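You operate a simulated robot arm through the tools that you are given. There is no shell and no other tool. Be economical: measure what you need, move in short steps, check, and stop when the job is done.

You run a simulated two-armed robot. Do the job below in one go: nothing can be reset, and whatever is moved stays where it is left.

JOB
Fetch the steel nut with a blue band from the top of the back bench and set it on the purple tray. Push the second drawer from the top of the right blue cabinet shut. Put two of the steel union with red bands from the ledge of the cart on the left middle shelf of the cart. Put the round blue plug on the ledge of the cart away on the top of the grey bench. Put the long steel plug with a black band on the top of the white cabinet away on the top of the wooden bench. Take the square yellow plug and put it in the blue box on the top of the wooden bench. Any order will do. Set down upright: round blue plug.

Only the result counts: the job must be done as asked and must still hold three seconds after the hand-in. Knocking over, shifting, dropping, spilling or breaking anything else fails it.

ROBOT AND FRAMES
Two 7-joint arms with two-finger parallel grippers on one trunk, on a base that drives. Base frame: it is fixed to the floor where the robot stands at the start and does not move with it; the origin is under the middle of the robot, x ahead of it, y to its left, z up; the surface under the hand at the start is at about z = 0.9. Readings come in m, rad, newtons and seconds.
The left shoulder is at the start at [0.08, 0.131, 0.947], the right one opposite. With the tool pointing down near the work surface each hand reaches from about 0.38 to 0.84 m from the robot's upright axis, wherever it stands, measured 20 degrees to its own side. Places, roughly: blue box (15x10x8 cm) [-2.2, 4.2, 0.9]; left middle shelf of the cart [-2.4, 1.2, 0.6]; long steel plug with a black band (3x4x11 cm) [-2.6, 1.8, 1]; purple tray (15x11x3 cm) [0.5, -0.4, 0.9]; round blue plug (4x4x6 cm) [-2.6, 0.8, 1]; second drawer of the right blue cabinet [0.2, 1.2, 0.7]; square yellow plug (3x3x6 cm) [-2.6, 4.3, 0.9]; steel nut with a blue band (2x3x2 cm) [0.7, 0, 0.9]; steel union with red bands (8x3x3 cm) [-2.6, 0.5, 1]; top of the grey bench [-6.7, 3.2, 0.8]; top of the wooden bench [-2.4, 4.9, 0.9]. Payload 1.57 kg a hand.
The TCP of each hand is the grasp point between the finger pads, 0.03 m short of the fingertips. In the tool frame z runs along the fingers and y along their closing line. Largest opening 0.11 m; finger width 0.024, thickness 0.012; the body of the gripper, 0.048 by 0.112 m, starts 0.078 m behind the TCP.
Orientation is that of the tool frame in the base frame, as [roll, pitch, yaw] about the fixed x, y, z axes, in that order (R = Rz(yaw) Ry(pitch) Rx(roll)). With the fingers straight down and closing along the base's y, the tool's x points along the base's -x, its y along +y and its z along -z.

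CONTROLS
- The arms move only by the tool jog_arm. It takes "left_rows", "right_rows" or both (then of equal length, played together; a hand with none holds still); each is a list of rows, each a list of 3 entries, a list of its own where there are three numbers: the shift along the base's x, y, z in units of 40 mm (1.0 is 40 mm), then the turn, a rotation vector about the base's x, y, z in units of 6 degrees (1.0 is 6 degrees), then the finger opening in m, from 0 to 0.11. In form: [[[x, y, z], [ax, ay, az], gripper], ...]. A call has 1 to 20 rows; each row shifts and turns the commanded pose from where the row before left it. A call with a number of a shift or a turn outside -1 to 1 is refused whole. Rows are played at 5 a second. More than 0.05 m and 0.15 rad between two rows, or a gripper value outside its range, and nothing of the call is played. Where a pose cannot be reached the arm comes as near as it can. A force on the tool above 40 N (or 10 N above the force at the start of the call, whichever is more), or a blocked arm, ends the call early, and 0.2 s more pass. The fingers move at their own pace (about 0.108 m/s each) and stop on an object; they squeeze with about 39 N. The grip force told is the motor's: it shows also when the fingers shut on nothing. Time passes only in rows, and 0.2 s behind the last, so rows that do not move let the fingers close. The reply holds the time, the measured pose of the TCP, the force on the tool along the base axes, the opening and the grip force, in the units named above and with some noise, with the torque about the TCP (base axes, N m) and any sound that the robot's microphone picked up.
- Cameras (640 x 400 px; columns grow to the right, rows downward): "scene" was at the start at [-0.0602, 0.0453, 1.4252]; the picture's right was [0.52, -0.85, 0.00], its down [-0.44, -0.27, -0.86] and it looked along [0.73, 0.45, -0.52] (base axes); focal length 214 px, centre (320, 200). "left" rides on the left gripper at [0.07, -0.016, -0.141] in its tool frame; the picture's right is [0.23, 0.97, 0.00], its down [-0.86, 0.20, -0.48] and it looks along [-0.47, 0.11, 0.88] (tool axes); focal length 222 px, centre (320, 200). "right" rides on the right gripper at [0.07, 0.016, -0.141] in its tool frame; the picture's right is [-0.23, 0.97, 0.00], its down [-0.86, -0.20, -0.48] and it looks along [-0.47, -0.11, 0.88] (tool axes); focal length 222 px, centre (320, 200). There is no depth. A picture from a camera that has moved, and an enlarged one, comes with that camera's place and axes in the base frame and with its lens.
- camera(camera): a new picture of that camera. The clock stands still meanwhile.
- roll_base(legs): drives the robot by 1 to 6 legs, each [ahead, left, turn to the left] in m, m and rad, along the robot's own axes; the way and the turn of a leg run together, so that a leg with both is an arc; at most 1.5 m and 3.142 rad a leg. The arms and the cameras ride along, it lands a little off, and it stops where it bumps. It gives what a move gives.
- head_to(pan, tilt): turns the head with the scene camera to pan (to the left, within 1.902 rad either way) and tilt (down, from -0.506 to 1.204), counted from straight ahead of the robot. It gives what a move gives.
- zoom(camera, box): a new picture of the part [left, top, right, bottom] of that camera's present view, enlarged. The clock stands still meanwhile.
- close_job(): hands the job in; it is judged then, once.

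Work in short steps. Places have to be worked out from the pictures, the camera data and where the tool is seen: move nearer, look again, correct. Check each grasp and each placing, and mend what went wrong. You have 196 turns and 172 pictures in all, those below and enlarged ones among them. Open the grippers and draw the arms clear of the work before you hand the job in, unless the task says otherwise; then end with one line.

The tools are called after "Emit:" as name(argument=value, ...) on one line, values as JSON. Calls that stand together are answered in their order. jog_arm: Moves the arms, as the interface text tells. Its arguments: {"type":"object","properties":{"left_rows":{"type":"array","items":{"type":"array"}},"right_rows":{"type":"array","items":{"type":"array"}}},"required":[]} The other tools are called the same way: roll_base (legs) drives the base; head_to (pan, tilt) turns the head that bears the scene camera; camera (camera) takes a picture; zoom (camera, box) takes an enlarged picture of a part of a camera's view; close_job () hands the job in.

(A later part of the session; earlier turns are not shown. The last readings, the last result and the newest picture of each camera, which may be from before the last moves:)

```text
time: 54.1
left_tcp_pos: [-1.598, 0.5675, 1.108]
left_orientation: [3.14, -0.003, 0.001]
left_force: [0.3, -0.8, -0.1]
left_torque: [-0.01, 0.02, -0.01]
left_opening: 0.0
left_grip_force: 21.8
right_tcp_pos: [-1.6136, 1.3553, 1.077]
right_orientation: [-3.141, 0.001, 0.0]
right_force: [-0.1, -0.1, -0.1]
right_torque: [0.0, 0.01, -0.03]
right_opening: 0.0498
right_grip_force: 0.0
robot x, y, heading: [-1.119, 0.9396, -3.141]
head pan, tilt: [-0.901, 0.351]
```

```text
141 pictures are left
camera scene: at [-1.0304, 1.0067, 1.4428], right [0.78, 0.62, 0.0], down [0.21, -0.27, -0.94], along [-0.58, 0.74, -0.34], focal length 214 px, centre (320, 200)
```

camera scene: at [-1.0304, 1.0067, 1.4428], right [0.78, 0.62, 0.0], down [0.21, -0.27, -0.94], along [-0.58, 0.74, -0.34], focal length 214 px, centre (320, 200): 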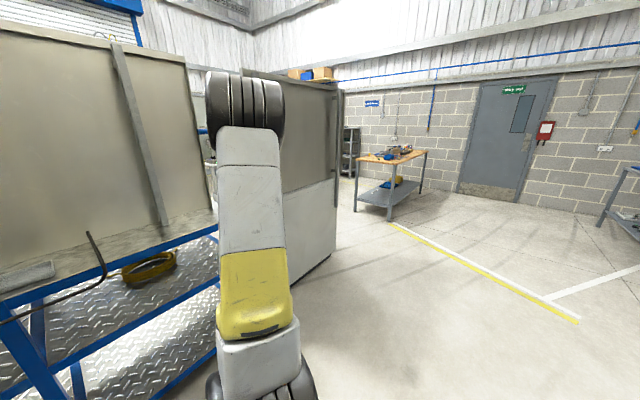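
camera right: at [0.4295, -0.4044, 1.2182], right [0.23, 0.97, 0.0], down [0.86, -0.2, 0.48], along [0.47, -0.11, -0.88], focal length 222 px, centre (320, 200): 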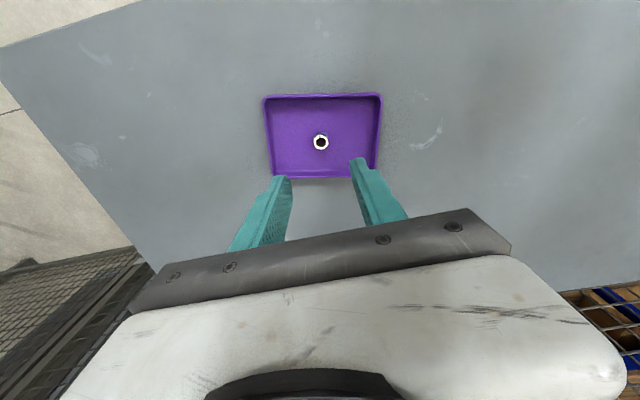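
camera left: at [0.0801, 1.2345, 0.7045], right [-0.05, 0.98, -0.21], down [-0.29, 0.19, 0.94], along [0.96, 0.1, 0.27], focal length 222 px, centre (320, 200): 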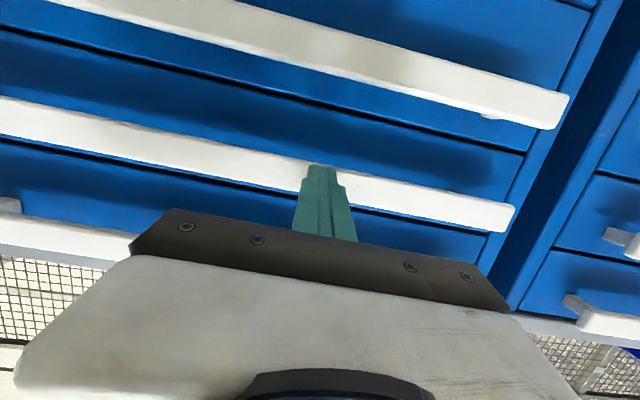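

The low-y side is blocked by a partition. The high-y side has a clear gap between the white cabinet (to y≈2.9) and the wooden bench (from y≈4.1). I'll drive sideways to y≈3.4 and look into the gap.

Emit:
roll_base(legs=[[0, -1.25, 0], [0, -1.25, 0]])

Emit:
head_to(pan=0.0, tilt=0.35)

Emit:
camera(camera="scene")

```text
time: 66.2
left_tcp_pos: [-1.6176, 3.0349, 1.1075]
left_orientation: [3.141, -0.004, 0.01]
left_force: [-0.1, -0.1, 0.4]
left_torque: [-0.04, -0.01, -0.02]
left_opening: 0.0
left_grip_force: 21.2
right_tcp_pos: [-1.6417, 3.8235, 1.0768]
right_orientation: [-3.14, 0.0, 0.009]
right_force: [-0.5, 0.8, -0.6]
right_torque: [-0.01, 0.0, 0.01]
right_opening: 0.05
right_grip_force: 0.1
robot x, y, heading: [-1.1368, 3.4117, -3.134]
head pan, tilt: [-0.901, 0.351]
```

```text
time: 67.4
left_tcp_pos: [-1.6177, 3.036, 1.1079]
left_orientation: [3.141, -0.005, 0.01]
left_force: [0.3, -0.5, 0.5]
left_torque: [0.01, 0.01, 0.01]
left_opening: 0.0
left_grip_force: 21.6
right_tcp_pos: [-1.6403, 3.8233, 1.077]
right_orientation: [3.141, 0.0, 0.009]
right_force: [0.3, 0.1, -0.1]
right_torque: [0.01, 0.0, 0.03]
right_opening: 0.0499
right_grip_force: 0.1
robot x, y, heading: [-1.1365, 3.4067, -3.137]
head pan, tilt: [0.0, 0.351]
```

```text
140 pictures are left
camera scene: at [-1.0889, 3.4069, 1.4428], right [-0.01, 1.0, 0.0], down [0.34, 0.0, -0.94], along [-0.94, -0.01, -0.34], focal length 214 px, centre (320, 200)
```

scene: 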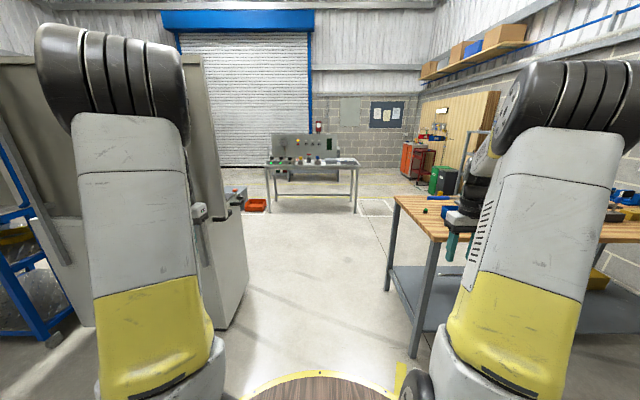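

The gap is clear. I'll zoom in on the wooden bench top to locate the yellow plug and blue box.

Emit:
zoom(camera="scene", box=[380, 160, 500, 235])

Emit:
zoom(camera="scene", box=[190, 120, 390, 245])

```text
5.33 times, centred on (440, 198) of scene
camera zoom: at [-1.0889, 3.4069, 1.4428], right [-0.01, 1.0, 0.0], down [0.34, 0.0, -0.94], along [-0.94, -0.01, -0.34], focal length 1144 px, centre (-320, 213)
```

zoom: 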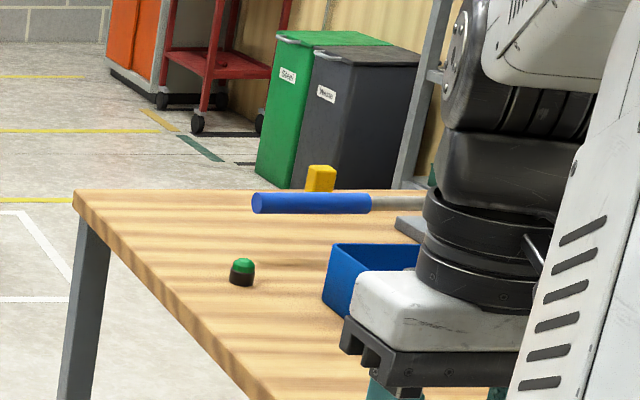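

```text
3.20 times, centred on (290, 182) of scene
camera zoom: at [-1.0889, 3.4069, 1.4428], right [-0.01, 1.0, 0.0], down [0.34, 0.0, -0.94], along [-0.94, -0.01, -0.34], focal length 686 px, centre (416, 256)
```

zoom: 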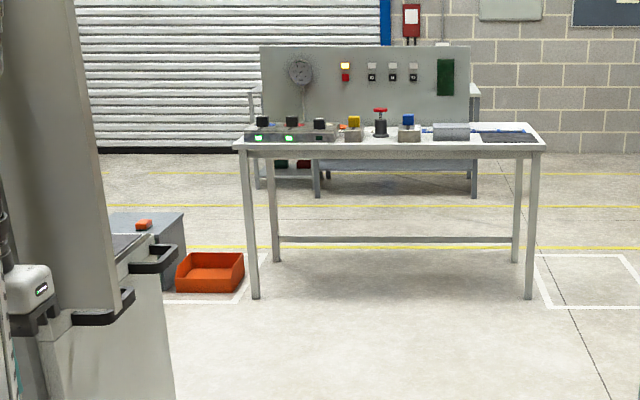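

The yellow plug and the blue box are on the bench. I'll drive into the gap and turn right to face the bench.

Emit:
roll_base(legs=[[1.27, 0, 0], [0, 0, -1.571]])

Emit:
head_to(pan=0.0, tilt=0.7)

Emit:
camera(camera="scene")

Emit:
camera(camera="left")

```text
time: 77.6
left_tcp_pos: [-2.7339, 3.9074, 1.1072]
left_orientation: [3.141, -0.004, -1.622]
left_force: [-0.2, 0.2, 0.6]
left_torque: [0.01, -0.03, -0.01]
left_opening: 0.0002
left_grip_force: 20.3
right_tcp_pos: [-1.9455, 3.8841, 1.0764]
right_orientation: [3.14, 0.0, -1.623]
right_force: [0.1, -0.9, 0.3]
right_torque: [0.0, 0.0, 0.02]
right_opening: 0.0503
right_grip_force: 0.0
robot x, y, heading: [-2.3898, 3.4075, 1.52]
head pan, tilt: [0.0, 0.351]
```

```text
time: 78.5
left_tcp_pos: [-2.7346, 3.9074, 1.1062]
left_orientation: [3.141, -0.003, -1.621]
left_force: [0.7, 0.4, 0.2]
left_torque: [0.01, 0.02, -0.02]
left_opening: 0.0
left_grip_force: 21.3
right_tcp_pos: [-1.9464, 3.8846, 1.0758]
right_orientation: [3.14, 0.001, -1.621]
right_force: [-0.1, 0.0, -0.1]
right_torque: [-0.04, -0.01, 0.0]
right_opening: 0.0501
right_grip_force: 0.1
robot x, y, heading: [-2.3905, 3.4087, 1.519]
head pan, tilt: [0.0, 0.7]
```

```text
137 pictures are left
camera scene: at [-2.3899, 3.3507, 1.4115], right [1.0, -0.05, 0.0], down [-0.03, -0.64, -0.77], along [0.04, 0.76, -0.64], focal length 214 px, centre (320, 200)
```

scene: 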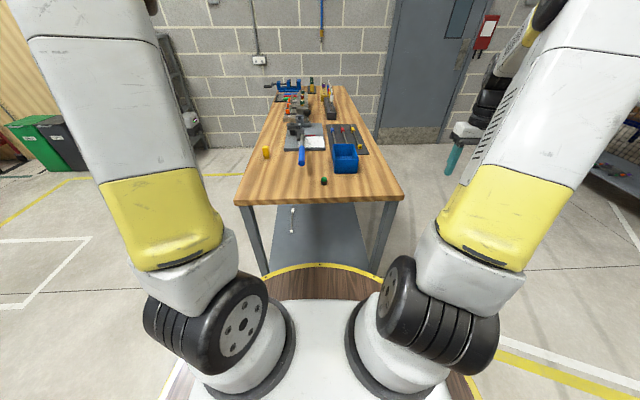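

```text
136 pictures are left
camera left: at [-2.7213, 3.8375, 1.2491], right [-0.98, -0.18, 0.0], down [-0.16, 0.87, 0.48], along [-0.08, 0.47, -0.88], focal length 222 px, centre (320, 200)
```

left: 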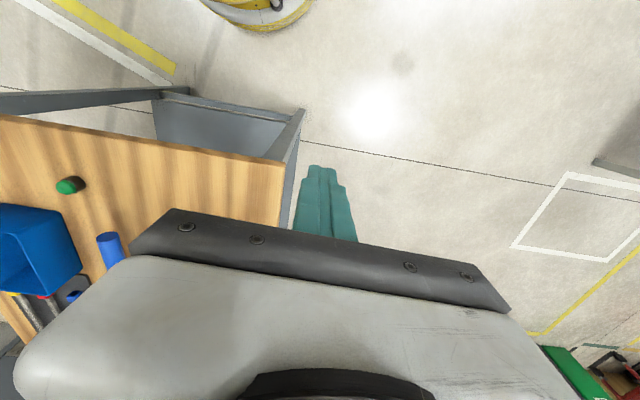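

I'll zoom in on the bench top.

Emit:
zoom(camera="scene", box=[225, 70, 417, 210])

```text
2.86 times, centred on (321, 140) of scene
camera zoom: at [-2.3899, 3.3507, 1.4115], right [1.0, -0.05, 0.0], down [-0.03, -0.64, -0.77], along [0.04, 0.76, -0.64], focal length 613 px, centre (317, 371)
```

zoom: 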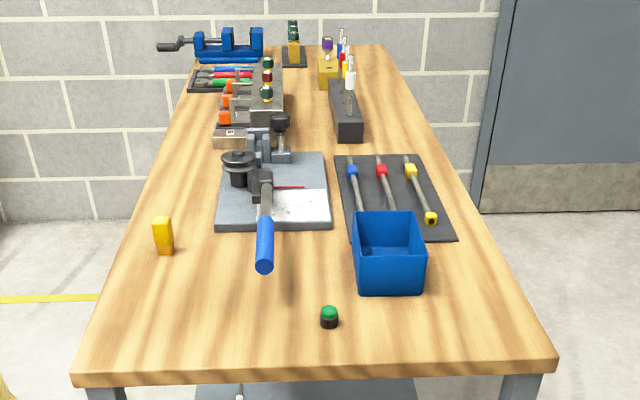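

The yellow plug stands at about [-2.604, 4.285] and the box centre is at about [-2.24, 4.19]. I'll move 0.16 m closer and straighten up.

Emit:
roll_base(legs=[[0, 0, 0.05], [0.16, 0, 0]])

```text
time: 80.3
left_tcp_pos: [-2.7586, 4.0528, 1.1054]
left_orientation: [-3.141, -0.001, -1.57]
left_force: [-0.2, -0.7, -0.6]
left_torque: [0.01, 0.01, 0.0]
left_opening: 0.0001
left_grip_force: 21.3
right_tcp_pos: [-1.9705, 4.0685, 1.0766]
right_orientation: [-3.141, 0.0, -1.569]
right_force: [0.3, -0.4, 0.4]
right_torque: [-0.02, 0.02, 0.01]
right_opening: 0.0504
right_grip_force: 0.0
robot x, y, heading: [-2.3912, 3.5704, 1.569]
head pan, tilt: [0.0, 0.7]
```

Left hand goes above the yellow plug, opening.

Emit:
jog_arm(left_rows=[[[0.55, 0.83, 0], [0, 0, 0], 0.04], [[0.55, 0.83, 0], [0, 0, 0], 0.08], [[0.55, 0.83, 0], [0, 0, 0], 0.08], [[0.55, 0.83, 0], [0, 0, 0], 0.08], [[0.55, 0.83, 0], [0, 0, 0], 0.08], [[0.55, 0.83, 0], [0, 0, 0], 0.08], [[0.5, 0.8, -0.5], [0, 0, 0], 0.08], [[0, 0, 0], [0, 0, 0], 0.08]])

Emit:
camera(camera="left")

```text
time: 82.1
left_tcp_pos: [-2.6069, 4.2873, 1.0903]
left_orientation: [-3.141, -0.003, -1.571]
left_force: [-0.7, 0.3, 0.1]
left_torque: [0.0, 0.01, 0.02]
left_opening: 0.08
left_grip_force: 0.0
right_tcp_pos: [-1.9701, 4.0695, 1.0767]
right_orientation: [3.141, 0.0, -1.572]
right_force: [-0.2, -0.4, 0.2]
right_torque: [-0.01, -0.01, 0.0]
right_opening: 0.0499
right_grip_force: 0.0
robot x, y, heading: [-2.3891, 3.5692, 1.57]
head pan, tilt: [0.0, 0.7]
```

```text
134 pictures are left
camera left: at [-2.5905, 4.2161, 1.2311], right [-0.97, -0.23, 0.0], down [-0.2, 0.86, 0.48], along [-0.11, 0.46, -0.88], focal length 222 px, centre (320, 200)
```

left: 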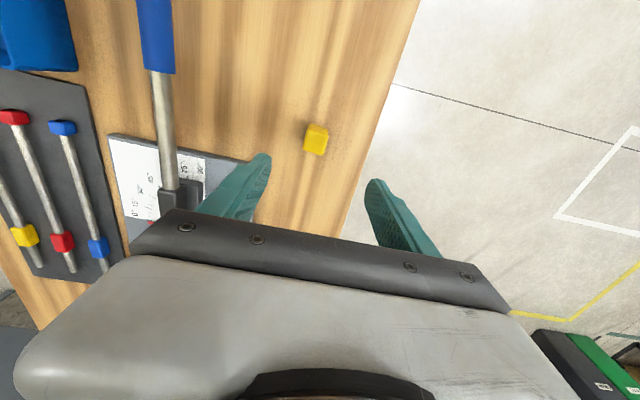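

I'll zoom in on the plug for its orientation.

Emit:
zoom(camera="left", box=[280, 110, 360, 170])

```text
6.67 times, centred on (320, 140) of left
camera zoom: at [-2.5905, 4.2161, 1.2311], right [-0.97, -0.23, 0.0], down [-0.2, 0.86, 0.48], along [-0.11, 0.46, -0.88], focal length 1481 px, centre (320, 600)
```

zoom: 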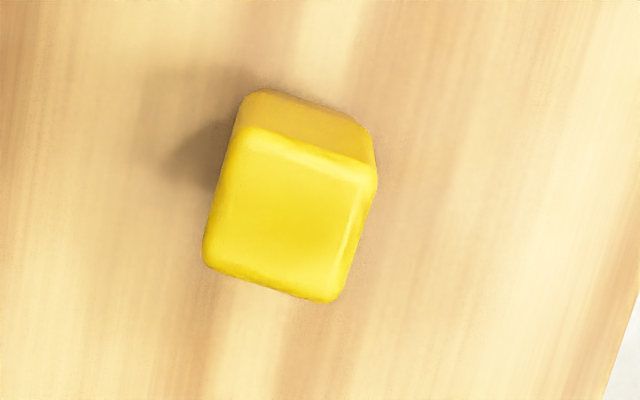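

The plug's sides lie along x and y, centred at [-2.601, 4.282]. I'll descend over it.

Emit:
jog_arm(left_rows=[[[0.14, -0.13, -0.9], [0, 0, 0], 0.08], [[0, 0, -0.9], [0, 0, 0], 0.08], [[0, 0, -0.9], [0, 0, 0], 0.08], [[0, 0, -0.9], [0, 0, 0], 0.08], [[0, 0, 0], [0, 0, 0], 0.04], [[0, 0, 0], [0, 0, 0], 0.01], [[0, 0, 0], [0, 0, 0], 0.0], [[0, 0, 0], [0, 0, 0], 0.0]])

Emit:
camera(camera="left")

```text
time: 83.9
left_tcp_pos: [-2.6011, 4.2768, 0.9441]
left_orientation: [3.142, -0.003, -1.571]
left_force: [0.2, -0.3, 0.0]
left_torque: [-0.01, 0.0, 0.03]
left_opening: 0.0274
left_grip_force: 38.1
right_tcp_pos: [-1.9705, 4.068, 1.0767]
right_orientation: [-3.142, -0.001, -1.571]
right_force: [0.1, -0.3, 0.9]
right_torque: [-0.01, -0.01, -0.01]
right_opening: 0.0503
right_grip_force: 0.1
robot x, y, heading: [-2.3915, 3.5692, 1.565]
head pan, tilt: [0.0, 0.7]
```

```text
132 pictures are left
camera left: at [-2.586, 4.2091, 1.086], right [-0.97, -0.23, 0.0], down [-0.2, 0.86, 0.47], along [-0.11, 0.46, -0.88], focal length 222 px, centre (320, 200)
```

left: 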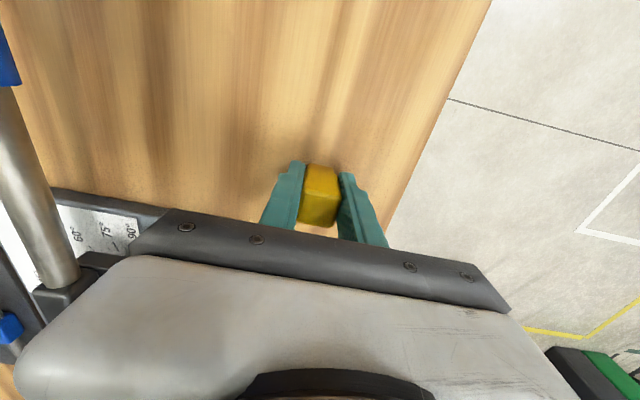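

Gripped. I'll lift well above the lever tool and carry the plug over the box.

Emit:
jog_arm(left_rows=[[[0, 0, 1], [0, 0, 0], 0.0], [[0, 0, 1], [0, 0, 0], 0.0], [[0, 0, 1], [0, 0, 0], 0.0], [[0, 0, 1], [0, 0, 0], 0.0], [[0, 0, 1], [0, 0, 0], 0.0], [[0.9, -0.23, 0], [0, 0, 0], 0.0], [[0.9, -0.23, 0], [0, 0, 0], 0.0], [[0.9, -0.23, 0], [0, 0, 0], 0.0], [[0.9, -0.23, 0], [0, 0, 0], 0.0], [[0.9, -0.23, 0], [0, 0, 0], 0.0], [[0.9, -0.23, 0], [0, 0, 0], 0.0], [[0.9, -0.23, 0], [0, 0, 0], 0.0], [[0.9, -0.23, 0], [0, 0, 0], 0.0], [[0.9, -0.23, 0], [0, 0, 0], 0.0], [[0.9, -0.23, 0], [0, 0, 0], 0.0], [[0, 0, 0], [0, 0, 0], 0.0]])

Emit:
camera(camera="left")

Emit:
camera(camera="scene")

```text
time: 87.3
left_tcp_pos: [-2.2427, 4.1856, 1.1445]
left_orientation: [-3.14, -0.002, -1.569]
left_force: [-0.3, -0.3, 0.1]
left_torque: [0.02, 0.01, 0.0]
left_opening: 0.0274
left_grip_force: 38.1
right_tcp_pos: [-1.9702, 4.0692, 1.0762]
right_orientation: [3.141, 0.0, -1.57]
right_force: [0.1, 1.0, -0.1]
right_torque: [0.0, 0.01, 0.02]
right_opening: 0.05
right_grip_force: 0.0
robot x, y, heading: [-2.3899, 3.5712, 1.565]
head pan, tilt: [0.0, 0.7]
```

```text
131 pictures are left
camera left: at [-2.2263, 4.1176, 1.2857], right [-0.97, -0.23, 0.0], down [-0.2, 0.86, 0.47], along [-0.11, 0.46, -0.88], focal length 222 px, centre (320, 200)
```

left: 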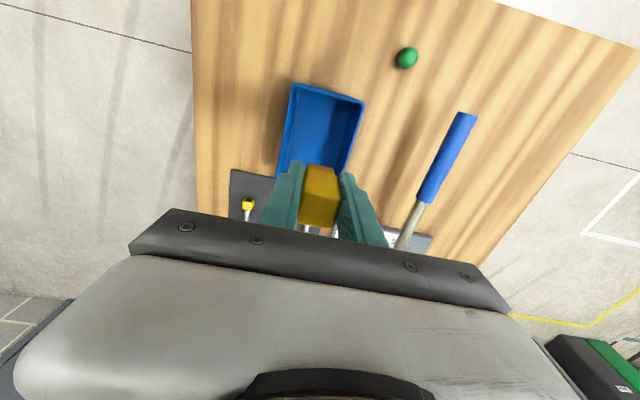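

```text
130 pictures are left
camera scene: at [-2.3872, 3.5137, 1.4114], right [1.0, 0.0, 0.0], down [0.0, -0.64, -0.76], along [0.0, 0.76, -0.64], focal length 214 px, centre (320, 200)
```

scene: 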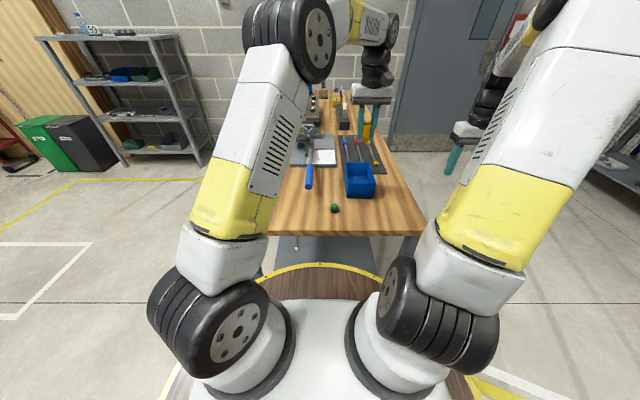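

The box spans x -2.286..-2.195 and y from 4.13, centred at about [-2.241, 4.20]. I'll shift 1 cm and lower the plug in.

Emit:
jog_arm(left_rows=[[[0.05, 0.3, 0], [0, 0, 0], 0.0], [[0, 0, -0.9], [0, 0, 0], 0.0], [[0, 0, -0.9], [0, 0, 0], 0.0], [[0, 0, -0.9], [0, 0, 0], 0.0], [[0, 0, -0.9], [0, 0, 0], 0.0], [[0, 0, -0.7], [0, 0, 0], 0.0], [[0, 0, -0.25], [0, 0, 0], 0.0], [[0, 0, 0], [0, 0, 0], 0.0]])

Emit:
camera(camera="left")

```text
time: 89.1
left_tcp_pos: [-2.2386, 4.1974, 0.9592]
left_orientation: [3.14, -0.005, -1.572]
left_force: [-0.3, -0.1, -1.3]
left_torque: [0.01, 0.01, 0.0]
left_opening: 0.0272
left_grip_force: 38.2
right_tcp_pos: [-1.9705, 4.0682, 1.0772]
right_orientation: [-3.14, 0.0, -1.569]
right_force: [0.1, -0.7, -0.1]
right_torque: [-0.02, 0.0, -0.02]
right_opening: 0.0502
right_grip_force: 0.0
robot x, y, heading: [-2.3902, 3.5668, 1.57]
head pan, tilt: [0.0, 0.7]
```

```text
129 pictures are left
camera left: at [-2.2222, 4.1293, 1.1008], right [-0.97, -0.23, 0.0], down [-0.2, 0.86, 0.48], along [-0.11, 0.46, -0.88], focal length 222 px, centre (320, 200)
```

left: 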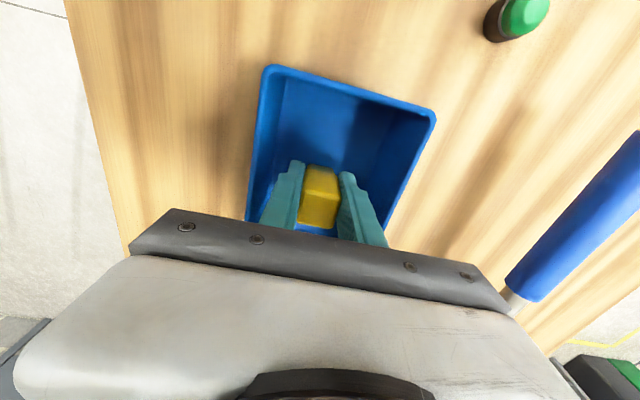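

It is well inside the box. I'll lower until it touches.

Emit:
jog_arm(left_rows=[[[0, 0, -0.1], [0, 0, 0], 0.0], [[0, 0, -0.08], [0, 0, 0], 0.0], [[0, 0, 0], [0, 0, 0], 0.0]])

```text
time: 89.9
left_tcp_pos: [-2.2396, 4.1984, 0.9527]
left_orientation: [3.141, -0.003, -1.57]
left_force: [-0.1, 0.3, -0.5]
left_torque: [0.02, 0.02, 0.0]
left_opening: 0.0273
left_grip_force: 38.1
right_tcp_pos: [-1.9704, 4.0685, 1.0763]
right_orientation: [-3.141, 0.001, -1.572]
right_force: [-0.3, 0.5, -0.7]
right_torque: [-0.01, 0.0, 0.04]
right_opening: 0.0502
right_grip_force: 0.1
robot x, y, heading: [-2.3904, 3.57, 1.573]
head pan, tilt: [0.0, 0.7]
```

Emit:
jog_arm(left_rows=[[[0, 0, -0.08], [0, 0, 0], 0.0], [[0, 0, -0.05], [0, 0, 0], 0.0], [[0, 0, 0], [0, 0, 0], 0.0]])

```text
time: 90.7
left_tcp_pos: [-2.2393, 4.1977, 0.9488]
left_orientation: [-3.14, -0.003, -1.57]
left_force: [-0.8, -1.0, 3.7]
left_torque: [0.0, 0.05, 0.0]
left_opening: 0.0272
left_grip_force: 37.7
right_tcp_pos: [-1.9698, 4.0675, 1.0766]
right_orientation: [3.141, 0.0, -1.57]
right_force: [0.1, 0.6, 0.7]
right_torque: [0.01, -0.01, -0.04]
right_opening: 0.0501
right_grip_force: 0.0
robot x, y, heading: [-2.3922, 3.5702, 1.57]
head pan, tilt: [0.0, 0.7]
```

The plug is touching the box floor. I'll open to 5 cm and rise.

Emit:
jog_arm(left_rows=[[[0, 0, 0], [0, 0, 0], 0.045], [[0, 0, 0], [0, 0, 0], 0.045], [[0, 0, 0.5], [0, 0, 0], 0.045], [[0, 0, 1], [0, 0, 0], 0.045], [[0, 0, 1], [0, 0, 0], 0.045], [[0, 0, 1], [0, 0, 0], 0.045], [[0, 0, 1], [0, 0, 0], 0.045]])

Emit:
camera(camera="left")

```text
time: 92.3
left_tcp_pos: [-2.2403, 4.2002, 1.1286]
left_orientation: [-3.141, -0.005, -1.571]
left_force: [-0.2, 0.0, -1.0]
left_torque: [-0.06, 0.01, -0.01]
left_opening: 0.0452
left_grip_force: 0.1
right_tcp_pos: [-1.9693, 4.0696, 1.0785]
right_orientation: [-3.141, 0.0, -1.57]
right_force: [0.1, 0.1, 0.2]
right_torque: [-0.02, 0.0, 0.02]
right_opening: 0.0502
right_grip_force: 0.1
robot x, y, heading: [-2.3902, 3.5678, 1.57]
head pan, tilt: [0.0, 0.7]
```

```text
128 pictures are left
camera left: at [-2.2232, 4.1316, 1.2698], right [-0.97, -0.23, 0.0], down [-0.2, 0.86, 0.47], along [-0.11, 0.46, -0.88], focal length 222 px, centre (320, 200)
```

left: 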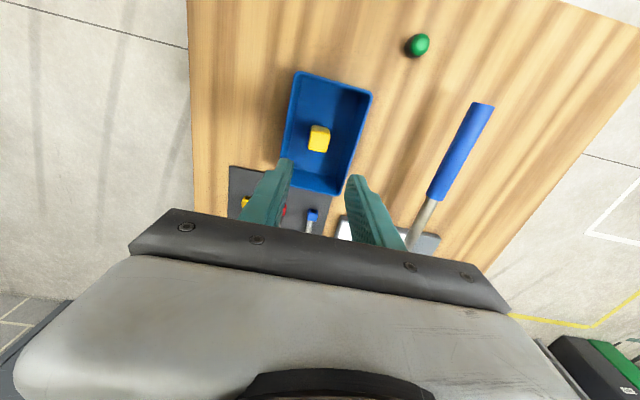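

The yellow plug is in the box. I'll retract the left arm to its carry pose, back off and strafe left to the far side.

Emit:
jog_arm(left_rows=[[[-0.9, -0.25, 0], [0, 0, 0], 0.045], [[-0.9, -0.25, 0], [0, 0, 0], 0.045], [[-0.9, -0.25, 0], [0, 0, 0], 0.045], [[-0.9, -0.25, 0], [0, 0, 0], 0.045], [[-0.9, -0.25, 0], [0, 0, 0], 0.045], [[-0.9, -0.25, 0], [0, 0, 0], 0.045], [[-0.9, -0.25, 0], [0, 0, 0], 0.045], [[-0.9, -0.25, 0], [0, 0, 0], 0.045], [[-0.9, -0.25, 0], [0, 0, 0], 0.045], [[-0.9, -0.25, 0], [0, 0, 0], 0.045], [[-0.9, -0.25, 0], [0, 0, 0], 0.045], [[-0.9, -0.25, 0], [0, 0, 0], 0.045]])

Emit:
roll_base(legs=[[-0.22, 0, 0], [0, 0.55, 0]])

Emit:
head_to(pan=1.8, tilt=0.4)

Emit:
camera(camera="scene")

```text
time: 94.9
left_tcp_pos: [-2.6737, 4.0789, 1.1288]
left_orientation: [-3.14, -0.003, -1.573]
left_force: [-0.4, 0.2, 0.1]
left_torque: [0.02, 0.04, -0.02]
left_opening: 0.0451
left_grip_force: 0.1
right_tcp_pos: [-1.9708, 4.0696, 1.0762]
right_orientation: [3.141, 0.0, -1.57]
right_force: [0.8, -0.2, 0.1]
right_torque: [-0.01, 0.02, -0.01]
right_opening: 0.05
right_grip_force: 0.0
robot x, y, heading: [-2.3897, 3.5697, 1.57]
head pan, tilt: [0.0, 0.7]
```

```text
time: 99.3
left_tcp_pos: [-3.2121, 3.8701, 1.1292]
left_orientation: [-3.141, -0.005, -1.585]
left_force: [0.4, 0.2, -0.4]
left_torque: [0.0, -0.03, 0.02]
left_opening: 0.0449
left_grip_force: 0.1
right_tcp_pos: [-2.5101, 3.8514, 1.0769]
right_orientation: [3.141, -0.001, -1.584]
right_force: [0.0, 0.6, -0.3]
right_torque: [0.01, -0.02, 0.01]
right_opening: 0.05
right_grip_force: 0.0
robot x, y, heading: [-2.9357, 3.3607, 1.558]
head pan, tilt: [0.0, 0.7]
```

```text
time: 101.1
left_tcp_pos: [-3.2123, 3.8704, 1.1291]
left_orientation: [-3.14, -0.003, -1.585]
left_force: [0.2, 0.6, 0.2]
left_torque: [-0.02, -0.01, -0.02]
left_opening: 0.045
left_grip_force: 0.0
right_tcp_pos: [-2.5109, 3.8513, 1.0773]
right_orientation: [3.142, 0.0, -1.585]
right_force: [-0.7, -0.2, 0.2]
right_torque: [0.01, 0.0, 0.04]
right_opening: 0.0499
right_grip_force: 0.0
robot x, y, heading: [-2.9379, 3.3554, 1.551]
head pan, tilt: [1.799, 0.4]
```

```text
127 pictures are left
camera scene: at [-3.0269, 3.1973, 1.4383], right [-0.21, 0.98, 0.0], down [0.38, 0.08, -0.92], along [-0.9, -0.2, -0.39], focal length 214 px, centre (320, 200)
```

scene: 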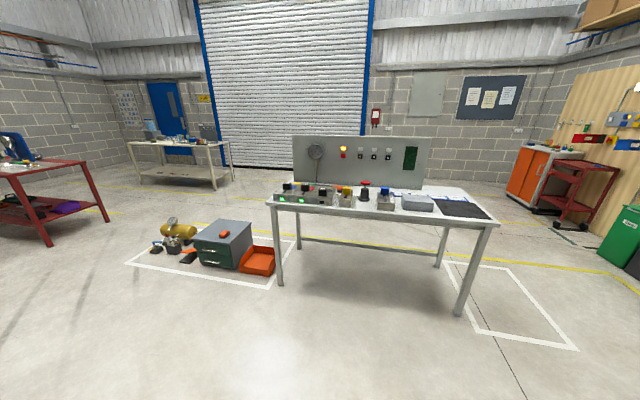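

The space on the far side is open. I'll move a bit farther and turn to face +x, toward the back of the white cabinet and cart.

Emit:
roll_base(legs=[[0, 0.6, 0], [0, 0, -1.55]])

Emit:
head_to(pan=-0.8, tilt=0.4)

Emit:
camera(camera="scene")

```text
time: 108.4
left_tcp_pos: [-3.0279, 3.63, 1.1289]
left_orientation: [3.141, -0.003, 3.1]
left_force: [0.3, 0.4, 0.2]
left_torque: [-0.01, -0.02, -0.01]
left_opening: 0.045
left_grip_force: 0.1
right_tcp_pos: [-3.0671, 2.9282, 1.0781]
right_orientation: [-3.139, -0.002, 3.098]
right_force: [0.5, -1.1, -0.4]
right_torque: [-0.01, -0.02, -0.03]
right_opening: 0.0502
right_grip_force: 0.1
robot x, y, heading: [-3.5481, 3.368, -0.042]
head pan, tilt: [1.799, 0.4]
```

```text
time: 110.8
left_tcp_pos: [-3.028, 3.6294, 1.1282]
left_orientation: [3.14, -0.004, 3.099]
left_force: [0.1, 0.5, -0.2]
left_torque: [-0.03, -0.01, 0.0]
left_opening: 0.045
left_grip_force: 0.0
right_tcp_pos: [-3.0675, 2.9287, 1.0767]
right_orientation: [3.14, 0.001, 3.101]
right_force: [-0.1, 0.2, -0.2]
right_torque: [0.0, 0.01, -0.03]
right_opening: 0.0501
right_grip_force: 0.0
robot x, y, heading: [-3.5487, 3.3695, -0.044]
head pan, tilt: [-0.799, 0.4]
```

```text
126 pictures are left
camera scene: at [-3.623, 3.3033, 1.4383], right [-0.74, -0.67, 0.0], down [-0.26, 0.29, -0.92], along [0.61, -0.69, -0.39], focal length 214 px, centre (320, 200)
```

scene: 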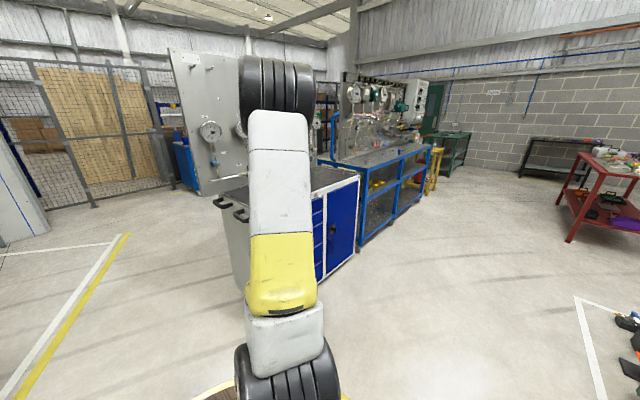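

Both faces are visible now. I'll straighten up and strafe right in front of the white cabinet.

Emit:
roll_base(legs=[[0, 0, 0.043], [0, -1.4, 0]])

Emit:
head_to(pan=0, tilt=0.5)

Emit:
camera(camera="scene")

```text
time: 118.0
left_tcp_pos: [-3.0279, 2.3043, 1.1281]
left_orientation: [-3.142, -0.003, -3.116]
left_force: [0.0, -0.2, 0.4]
left_torque: [-0.02, 0.01, -0.02]
left_opening: 0.0453
left_grip_force: 0.1
right_tcp_pos: [-3.0191, 1.6023, 1.076]
right_orientation: [-3.141, -0.001, -3.116]
right_force: [0.5, -0.2, -0.8]
right_torque: [0.0, 0.03, 0.04]
right_opening: 0.0499
right_grip_force: 0.2
robot x, y, heading: [-3.5293, 2.0089, 0.028]
head pan, tilt: [-0.799, 0.4]
```

```text
time: 119.1
left_tcp_pos: [-3.0284, 2.304, 1.1289]
left_orientation: [3.141, -0.004, -3.114]
left_force: [-0.5, 1.2, 0.3]
left_torque: [0.01, -0.04, -0.01]
left_opening: 0.0449
left_grip_force: 0.1
right_tcp_pos: [-3.0197, 1.6018, 1.0758]
right_orientation: [-3.141, 0.0, -3.116]
right_force: [0.4, -0.6, 0.4]
right_torque: [0.0, -0.02, 0.0]
right_opening: 0.0499
right_grip_force: 0.0
robot x, y, heading: [-3.5295, 2.0094, 0.027]
head pan, tilt: [0.0, 0.499]
```

```text
125 pictures are left
camera scene: at [-3.5749, 2.0058, 1.4291], right [0.03, -1.0, 0.0], down [-0.48, -0.01, -0.88], along [0.88, 0.02, -0.48], focal length 214 px, centre (320, 200)
```

scene: 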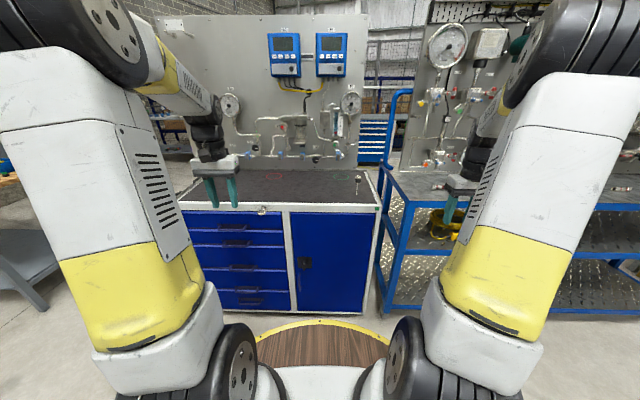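

I'll zoom in on the cabinet top and on the cart.

Emit:
zoom(camera="scene", box=[220, 140, 400, 240])

Emit:
zoom(camera="scene", box=[370, 130, 640, 300])

```text
3.56 times, centred on (310, 190) of scene
camera zoom: at [-3.5749, 2.0058, 1.4291], right [0.03, -1.0, 0.0], down [-0.48, -0.01, -0.88], along [0.88, 0.02, -0.48], focal length 763 px, centre (356, 236)
```

zoom: 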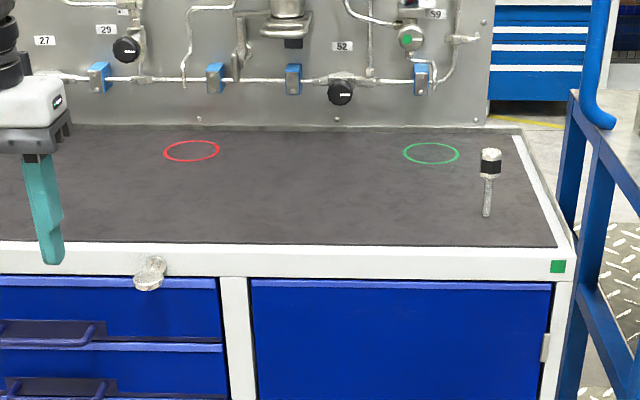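

```text
2.35 times, centred on (505, 215) of scene
camera zoom: at [-3.5749, 2.0058, 1.4291], right [0.03, -1.0, 0.0], down [-0.48, -0.01, -0.88], along [0.88, 0.02, -0.48], focal length 505 px, centre (-115, 165)
```

zoom: 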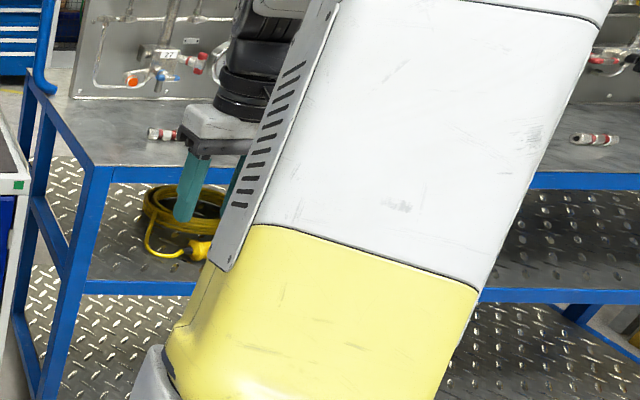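

The long plug stands upright at about [-2.616, 1.844] on the cabinet (top ≈0.945, front edge x≈-2.72). Unions with red bands lie on the ledge near y≈1.42 and y≈0.52. I'll move in closer.

Emit:
roll_base(legs=[[0, 0, -0.028], [0.33, 0, 0]])

Emit:
camera(camera="right")

Emit:
camera(camera="scene")

```text
time: 121.6
left_tcp_pos: [-2.6959, 2.2953, 1.129]
left_orientation: [-3.14, -0.004, -3.136]
left_force: [-0.1, -0.2, 0.5]
left_torque: [0.04, -0.04, 0.01]
left_opening: 0.0449
left_grip_force: 0.1
right_tcp_pos: [-2.7011, 1.5934, 1.0765]
right_orientation: [3.141, 0.0, -3.134]
right_force: [-0.2, -0.1, 0.0]
right_torque: [-0.03, 0.01, -0.04]
right_opening: 0.0501
right_grip_force: 0.0
robot x, y, heading: [-3.2049, 2.0114, 0.007]
head pan, tilt: [0.0, 0.499]
```

```text
122 pictures are left
camera right: at [-2.7701, 1.6082, 1.2178], right [0.22, 0.98, 0.0], down [0.86, -0.19, 0.48], along [0.47, -0.11, -0.88], focal length 222 px, centre (320, 200)
```

right: 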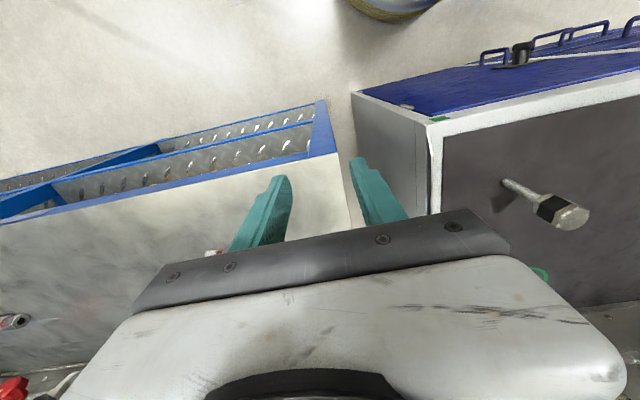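

```text
121 pictures are left
camera scene: at [-3.2484, 2.0077, 1.4291], right [0.01, -1.0, 0.0], down [-0.48, 0.0, -0.88], along [0.88, 0.01, -0.48], focal length 214 px, centre (320, 200)
```

scene: 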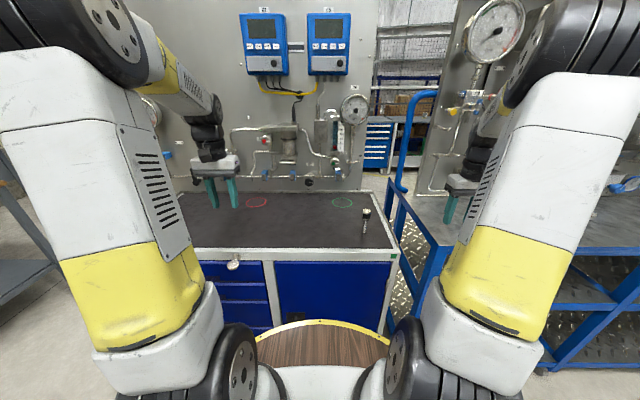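

Triangulating puts the cabinet top at z≈0.917 and the plug at about [-2.588, 1.838]. I'll raise the right hand and bring it above.

Emit:
jog_arm(right_rows=[[[0, 0, 1], [0, 0, 0], 0.08], [[0, 0, 1], [0, 0, 0], 0.08], [[0.4, 0.87, 0], [0, 0, 0], 0.08], [[0.4, 0.87, 0], [0, 0, 0], 0.08], [[0.4, 0.87, 0], [0, 0, 0], 0.08], [[0.4, 0.87, 0], [0, 0, 0], 0.08], [[0.4, 0.87, 0], [0, 0, 0], 0.08], [[0.4, 0.87, 0], [0, 0, 0], 0.08], [[0.4, 0.87, 0], [0, 0, 0], 0.08], [[0, 0, 0], [0, 0, 0], 0.08]])

Emit:
camera(camera="right")

```text
time: 123.8
left_tcp_pos: [-2.696, 2.2946, 1.1298]
left_orientation: [-3.138, -0.002, -3.134]
left_force: [-0.5, 0.1, -0.2]
left_torque: [-0.01, -0.02, 0.0]
left_opening: 0.0448
left_grip_force: 0.0
right_tcp_pos: [-2.5882, 1.8333, 1.1586]
right_orientation: [3.141, -0.001, -3.135]
right_force: [-0.3, -0.1, -0.5]
right_torque: [0.0, -0.01, -0.03]
right_opening: 0.0802
right_grip_force: 0.0
robot x, y, heading: [-3.2013, 2.012, 0.007]
head pan, tilt: [0.0, 0.499]
```

```text
120 pictures are left
camera right: at [-2.6583, 1.8488, 1.2992], right [0.22, 0.98, 0.0], down [0.86, -0.19, 0.48], along [0.47, -0.11, -0.88], focal length 222 px, centre (320, 200)
```

right: 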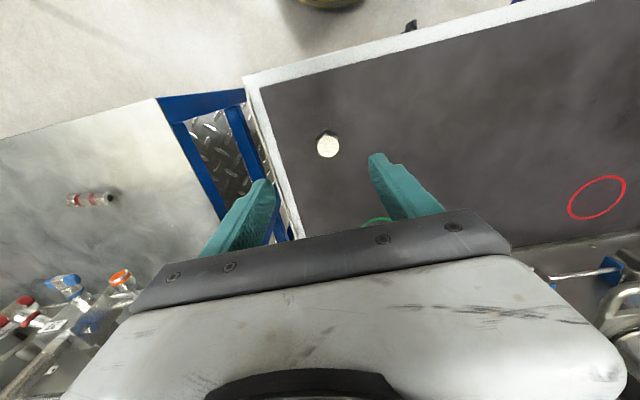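

The head top is at [-2.587, 1.842]. I'll descend around the head and close.

Emit:
jog_arm(right_rows=[[[0, 0.2, -0.9], [0, 0, 0], 0.08], [[0, 0, -0.9], [0, 0, 0], 0.08], [[0, 0, -0.9], [0, 0, 0], 0.08], [[0, 0, -0.8], [0, 0, 0], 0.08], [[0, 0, 0], [0, 0, 0], 0.08]])

Emit:
camera(camera="right")

Emit:
zoom(camera="scene", box=[310, 150, 430, 260])

```text
time: 125.0
left_tcp_pos: [-2.6958, 2.2959, 1.1296]
left_orientation: [-3.14, -0.002, -3.136]
left_force: [0.2, -0.8, 1.0]
left_torque: [0.0, 0.0, 0.0]
left_opening: 0.0449
left_grip_force: 0.0
right_tcp_pos: [-2.5889, 1.8461, 1.017]
right_orientation: [-3.142, 0.0, -3.135]
right_force: [0.0, -0.5, 1.1]
right_torque: [0.04, -0.01, -0.01]
right_opening: 0.08
right_grip_force: 0.1
robot x, y, heading: [-3.2009, 2.0102, 0.009]
head pan, tilt: [0.0, 0.499]
```

```text
119 pictures are left
camera right: at [-2.6577, 1.8605, 1.1576], right [0.22, 0.98, 0.0], down [0.86, -0.19, 0.48], along [0.47, -0.11, -0.88], focal length 222 px, centre (320, 200)
```

right: 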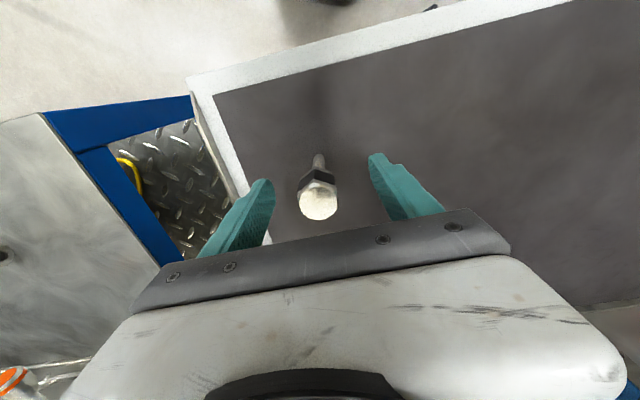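

```text
3.64 times, centred on (370, 205) of scene
camera zoom: at [-3.2482, 2.0077, 1.4291], right [0.01, -1.0, 0.0], down [-0.48, 0.0, -0.88], along [0.88, 0.01, -0.48], focal length 780 px, centre (138, 182)
```

zoom: 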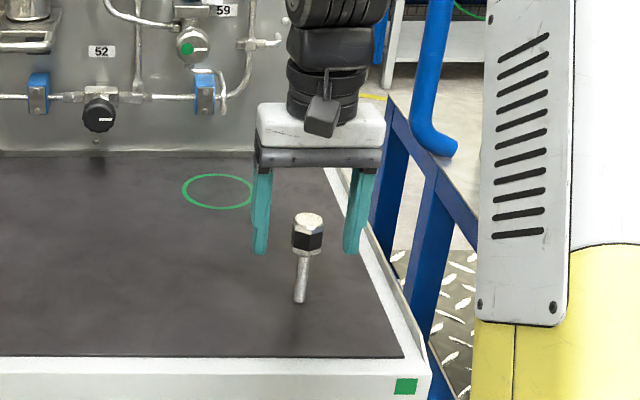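

The head sits centred between the fingers. I'll shift 4 mm forward, close and lift.

Emit:
jog_arm(right_rows=[[[0.12, -0.08, 0], [0, 0, 0], 0.08], [[0, 0, 0], [0, 0, 0], 0.06], [[0, 0, 0], [0, 0, 0], 0.04], [[0, 0, 0], [0, 0, 0], 0.03], [[0, 0, 0], [0, 0, 0], 0.02], [[0, 0, 0], [0, 0, 0], 0.01], [[0, 0, 0], [0, 0, 0], 0.0], [[0, 0, 0], [0, 0, 0], 0.0]])

Emit:
camera(camera="right")

```text
time: 126.8
left_tcp_pos: [-2.6956, 2.2954, 1.1277]
left_orientation: [-3.14, -0.003, -3.133]
left_force: [0.7, -0.2, -1.1]
left_torque: [-0.01, -0.01, 0.0]
left_opening: 0.0451
left_grip_force: 0.0
right_tcp_pos: [-2.584, 1.8424, 1.017]
right_orientation: [-3.141, 0.002, -3.135]
right_force: [-0.1, 1.1, 0.2]
right_torque: [0.07, -0.01, 0.01]
right_opening: 0.0274
right_grip_force: 37.9
robot x, y, heading: [-3.1981, 2.0107, 0.01]
head pan, tilt: [0.0, 0.499]
```

```text
117 pictures are left
camera right: at [-2.6529, 1.857, 1.1577], right [0.22, 0.98, 0.0], down [0.86, -0.19, 0.48], along [0.47, -0.11, -0.88], focal length 222 px, centre (320, 200)
```

right: 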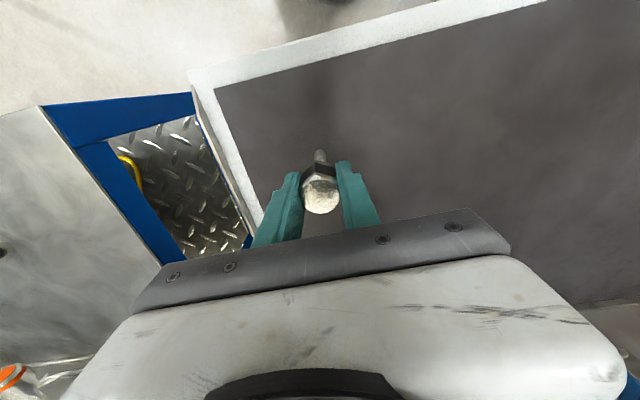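

Gripped at 27 mm. I'll lift and pull the right hand back to a high carry pose.

Emit:
jog_arm(right_rows=[[[0, 0, 0.5], [0, 0, 0], 0.0], [[0, 0, 1], [0, 0, 0], 0.0], [[0, 0, 1], [0, 0, 0], 0.0], [[0, 0, 1], [0, 0, 0], 0.0], [[0, 0, 1], [0, 0, 0], 0.0], [[0, 0, 1], [0, 0, 0], 0.0], [[-0.77, -0.6, 0], [0, 0, 0], 0.0], [[-0.77, -0.6, 0], [0, 0, 0], 0.0], [[-0.77, -0.6, 0], [0, 0, 0], 0.0], [[-0.77, -0.6, 0], [0, 0, 0], 0.0], [[-0.77, -0.6, 0], [0, 0, 0], 0.0], [[-0.77, -0.6, 0], [0, 0, 0], 0.0], [[-0.77, -0.6, 0], [0, 0, 0], 0.0]])

Emit:
camera(camera="scene")

```text
time: 129.6
left_tcp_pos: [-2.6969, 2.2955, 1.1289]
left_orientation: [-3.139, -0.002, -3.135]
left_force: [-0.2, 0.1, 0.1]
left_torque: [-0.02, 0.02, 0.04]
left_opening: 0.045
left_grip_force: 0.1
right_tcp_pos: [-2.7974, 1.6738, 1.2368]
right_orientation: [-3.141, 0.0, -3.132]
right_force: [0.7, 0.6, -1.4]
right_torque: [-0.03, -0.01, 0.01]
right_opening: 0.0277
right_grip_force: 37.9
robot x, y, heading: [-3.2032, 2.012, 0.008]
head pan, tilt: [0.0, 0.499]
```

```text
116 pictures are left
camera scene: at [-3.248, 2.0079, 1.4291], right [0.01, -1.0, 0.0], down [-0.48, 0.0, -0.88], along [0.88, 0.01, -0.48], focal length 214 px, centre (320, 200)
```

scene: 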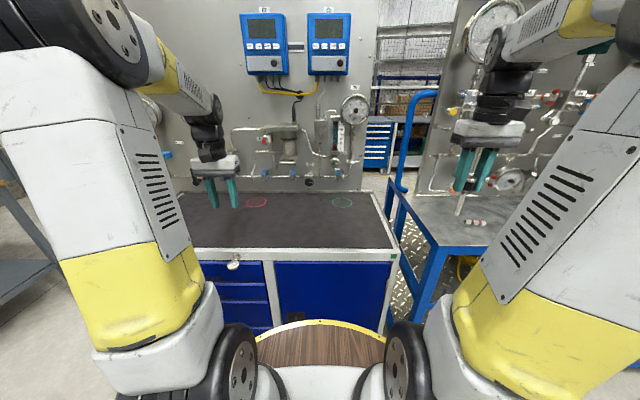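

The plug hangs securely. I'll strafe right in front of the cart.

Emit:
roll_base(legs=[[0, 0, -0.008], [0, -0.85, 0]])

Emit:
head_to(pan=0, tilt=0.6)

Emit:
camera(camera="scene")

Emit:
camera(camera="left")

Emit:
camera(camera="right")

```text
time: 134.4
left_tcp_pos: [-2.6936, 1.4631, 1.1292]
left_orientation: [-3.14, -0.003, -3.14]
left_force: [-0.3, 0.2, -0.4]
left_torque: [-0.03, -0.02, 0.0]
left_opening: 0.0448
left_grip_force: 0.0
right_tcp_pos: [-2.7985, 0.8415, 1.2371]
right_orientation: [-3.142, 0.002, -3.141]
right_force: [-0.5, 0.7, -1.3]
right_torque: [-0.01, -0.02, 0.02]
right_opening: 0.0275
right_grip_force: 38.0
robot x, y, heading: [-3.1997, 1.1798, 0.001]
head pan, tilt: [0.0, 0.499]
```

```text
time: 135.0
left_tcp_pos: [-2.6946, 1.4641, 1.128]
left_orientation: [-3.139, -0.004, -3.141]
left_force: [0.9, -0.2, -0.1]
left_torque: [-0.01, 0.03, 0.01]
left_opening: 0.045
left_grip_force: 0.1
right_tcp_pos: [-2.7985, 0.8418, 1.2369]
right_orientation: [-3.141, 0.0, -3.139]
right_force: [0.6, 0.0, -1.9]
right_torque: [0.01, 0.01, 0.0]
right_opening: 0.0278
right_grip_force: 38.0
robot x, y, heading: [-3.2013, 1.1808, -0.001]
head pan, tilt: [0.0, 0.6]
```

```text
115 pictures are left
camera scene: at [-3.2505, 1.1783, 1.4201], right [0.0, -1.0, 0.0], down [-0.56, 0.0, -0.83], along [0.83, 0.0, -0.56], focal length 214 px, centre (320, 200)
```

scene: 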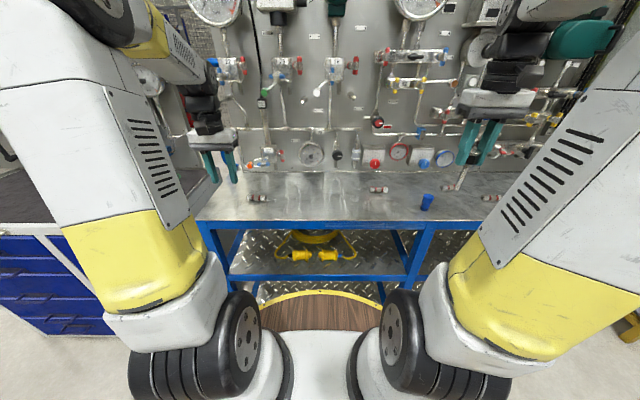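

```text
114 pictures are left
camera left: at [-2.7632, 1.4475, 1.2703], right [-0.23, 0.97, 0.0], down [0.86, 0.2, 0.47], along [0.46, 0.11, -0.88], focal length 222 px, centre (320, 200)
```

left: 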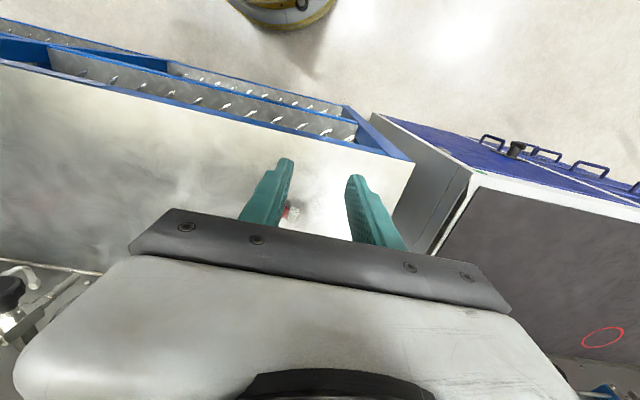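

```text
113 pictures are left
camera right: at [-2.8677, 0.8564, 1.3776], right [0.23, 0.97, 0.0], down [0.86, -0.2, 0.48], along [0.47, -0.11, -0.88], focal length 222 px, centre (320, 200)
```

right: 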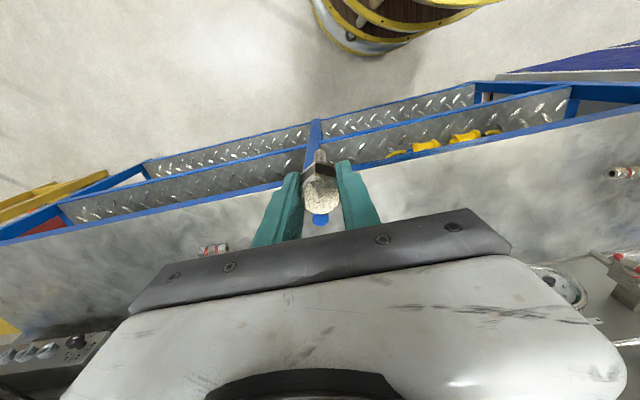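

Three unions and the round blue plug are visible on the ledge. I'll zoom in.

Emit:
zoom(camera="scene", box=[220, 150, 520, 300])

Emit:
zoom(camera="scene", box=[340, 165, 460, 225])

```text
2.13 times, centred on (370, 225) of scene
camera zoom: at [-3.2505, 1.1783, 1.4201], right [0.0, -1.0, 0.0], down [-0.56, 0.0, -0.83], along [0.83, 0.0, -0.56], focal length 458 px, centre (213, 147)
```

zoom: 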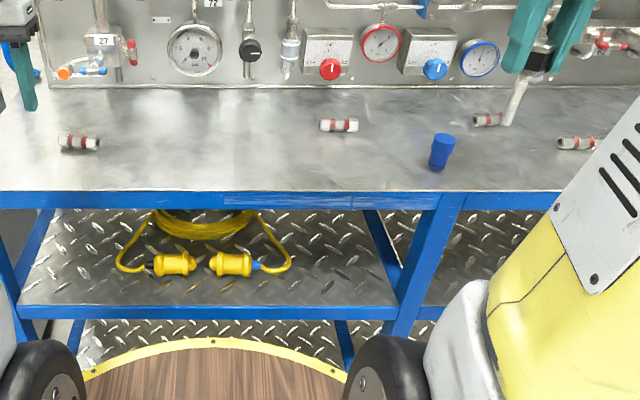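

```text
5.33 times, centred on (400, 195) of scene
camera zoom: at [-3.2505, 1.1783, 1.4201], right [0.0, -1.0, 0.0], down [-0.56, 0.0, -0.83], along [0.83, 0.0, -0.56], focal length 1144 px, centre (-107, 227)
```

zoom: 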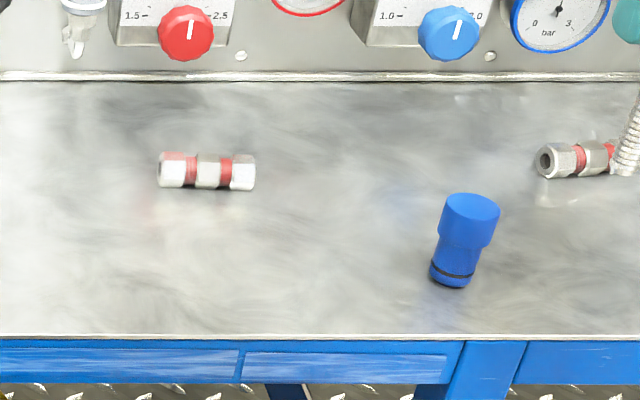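

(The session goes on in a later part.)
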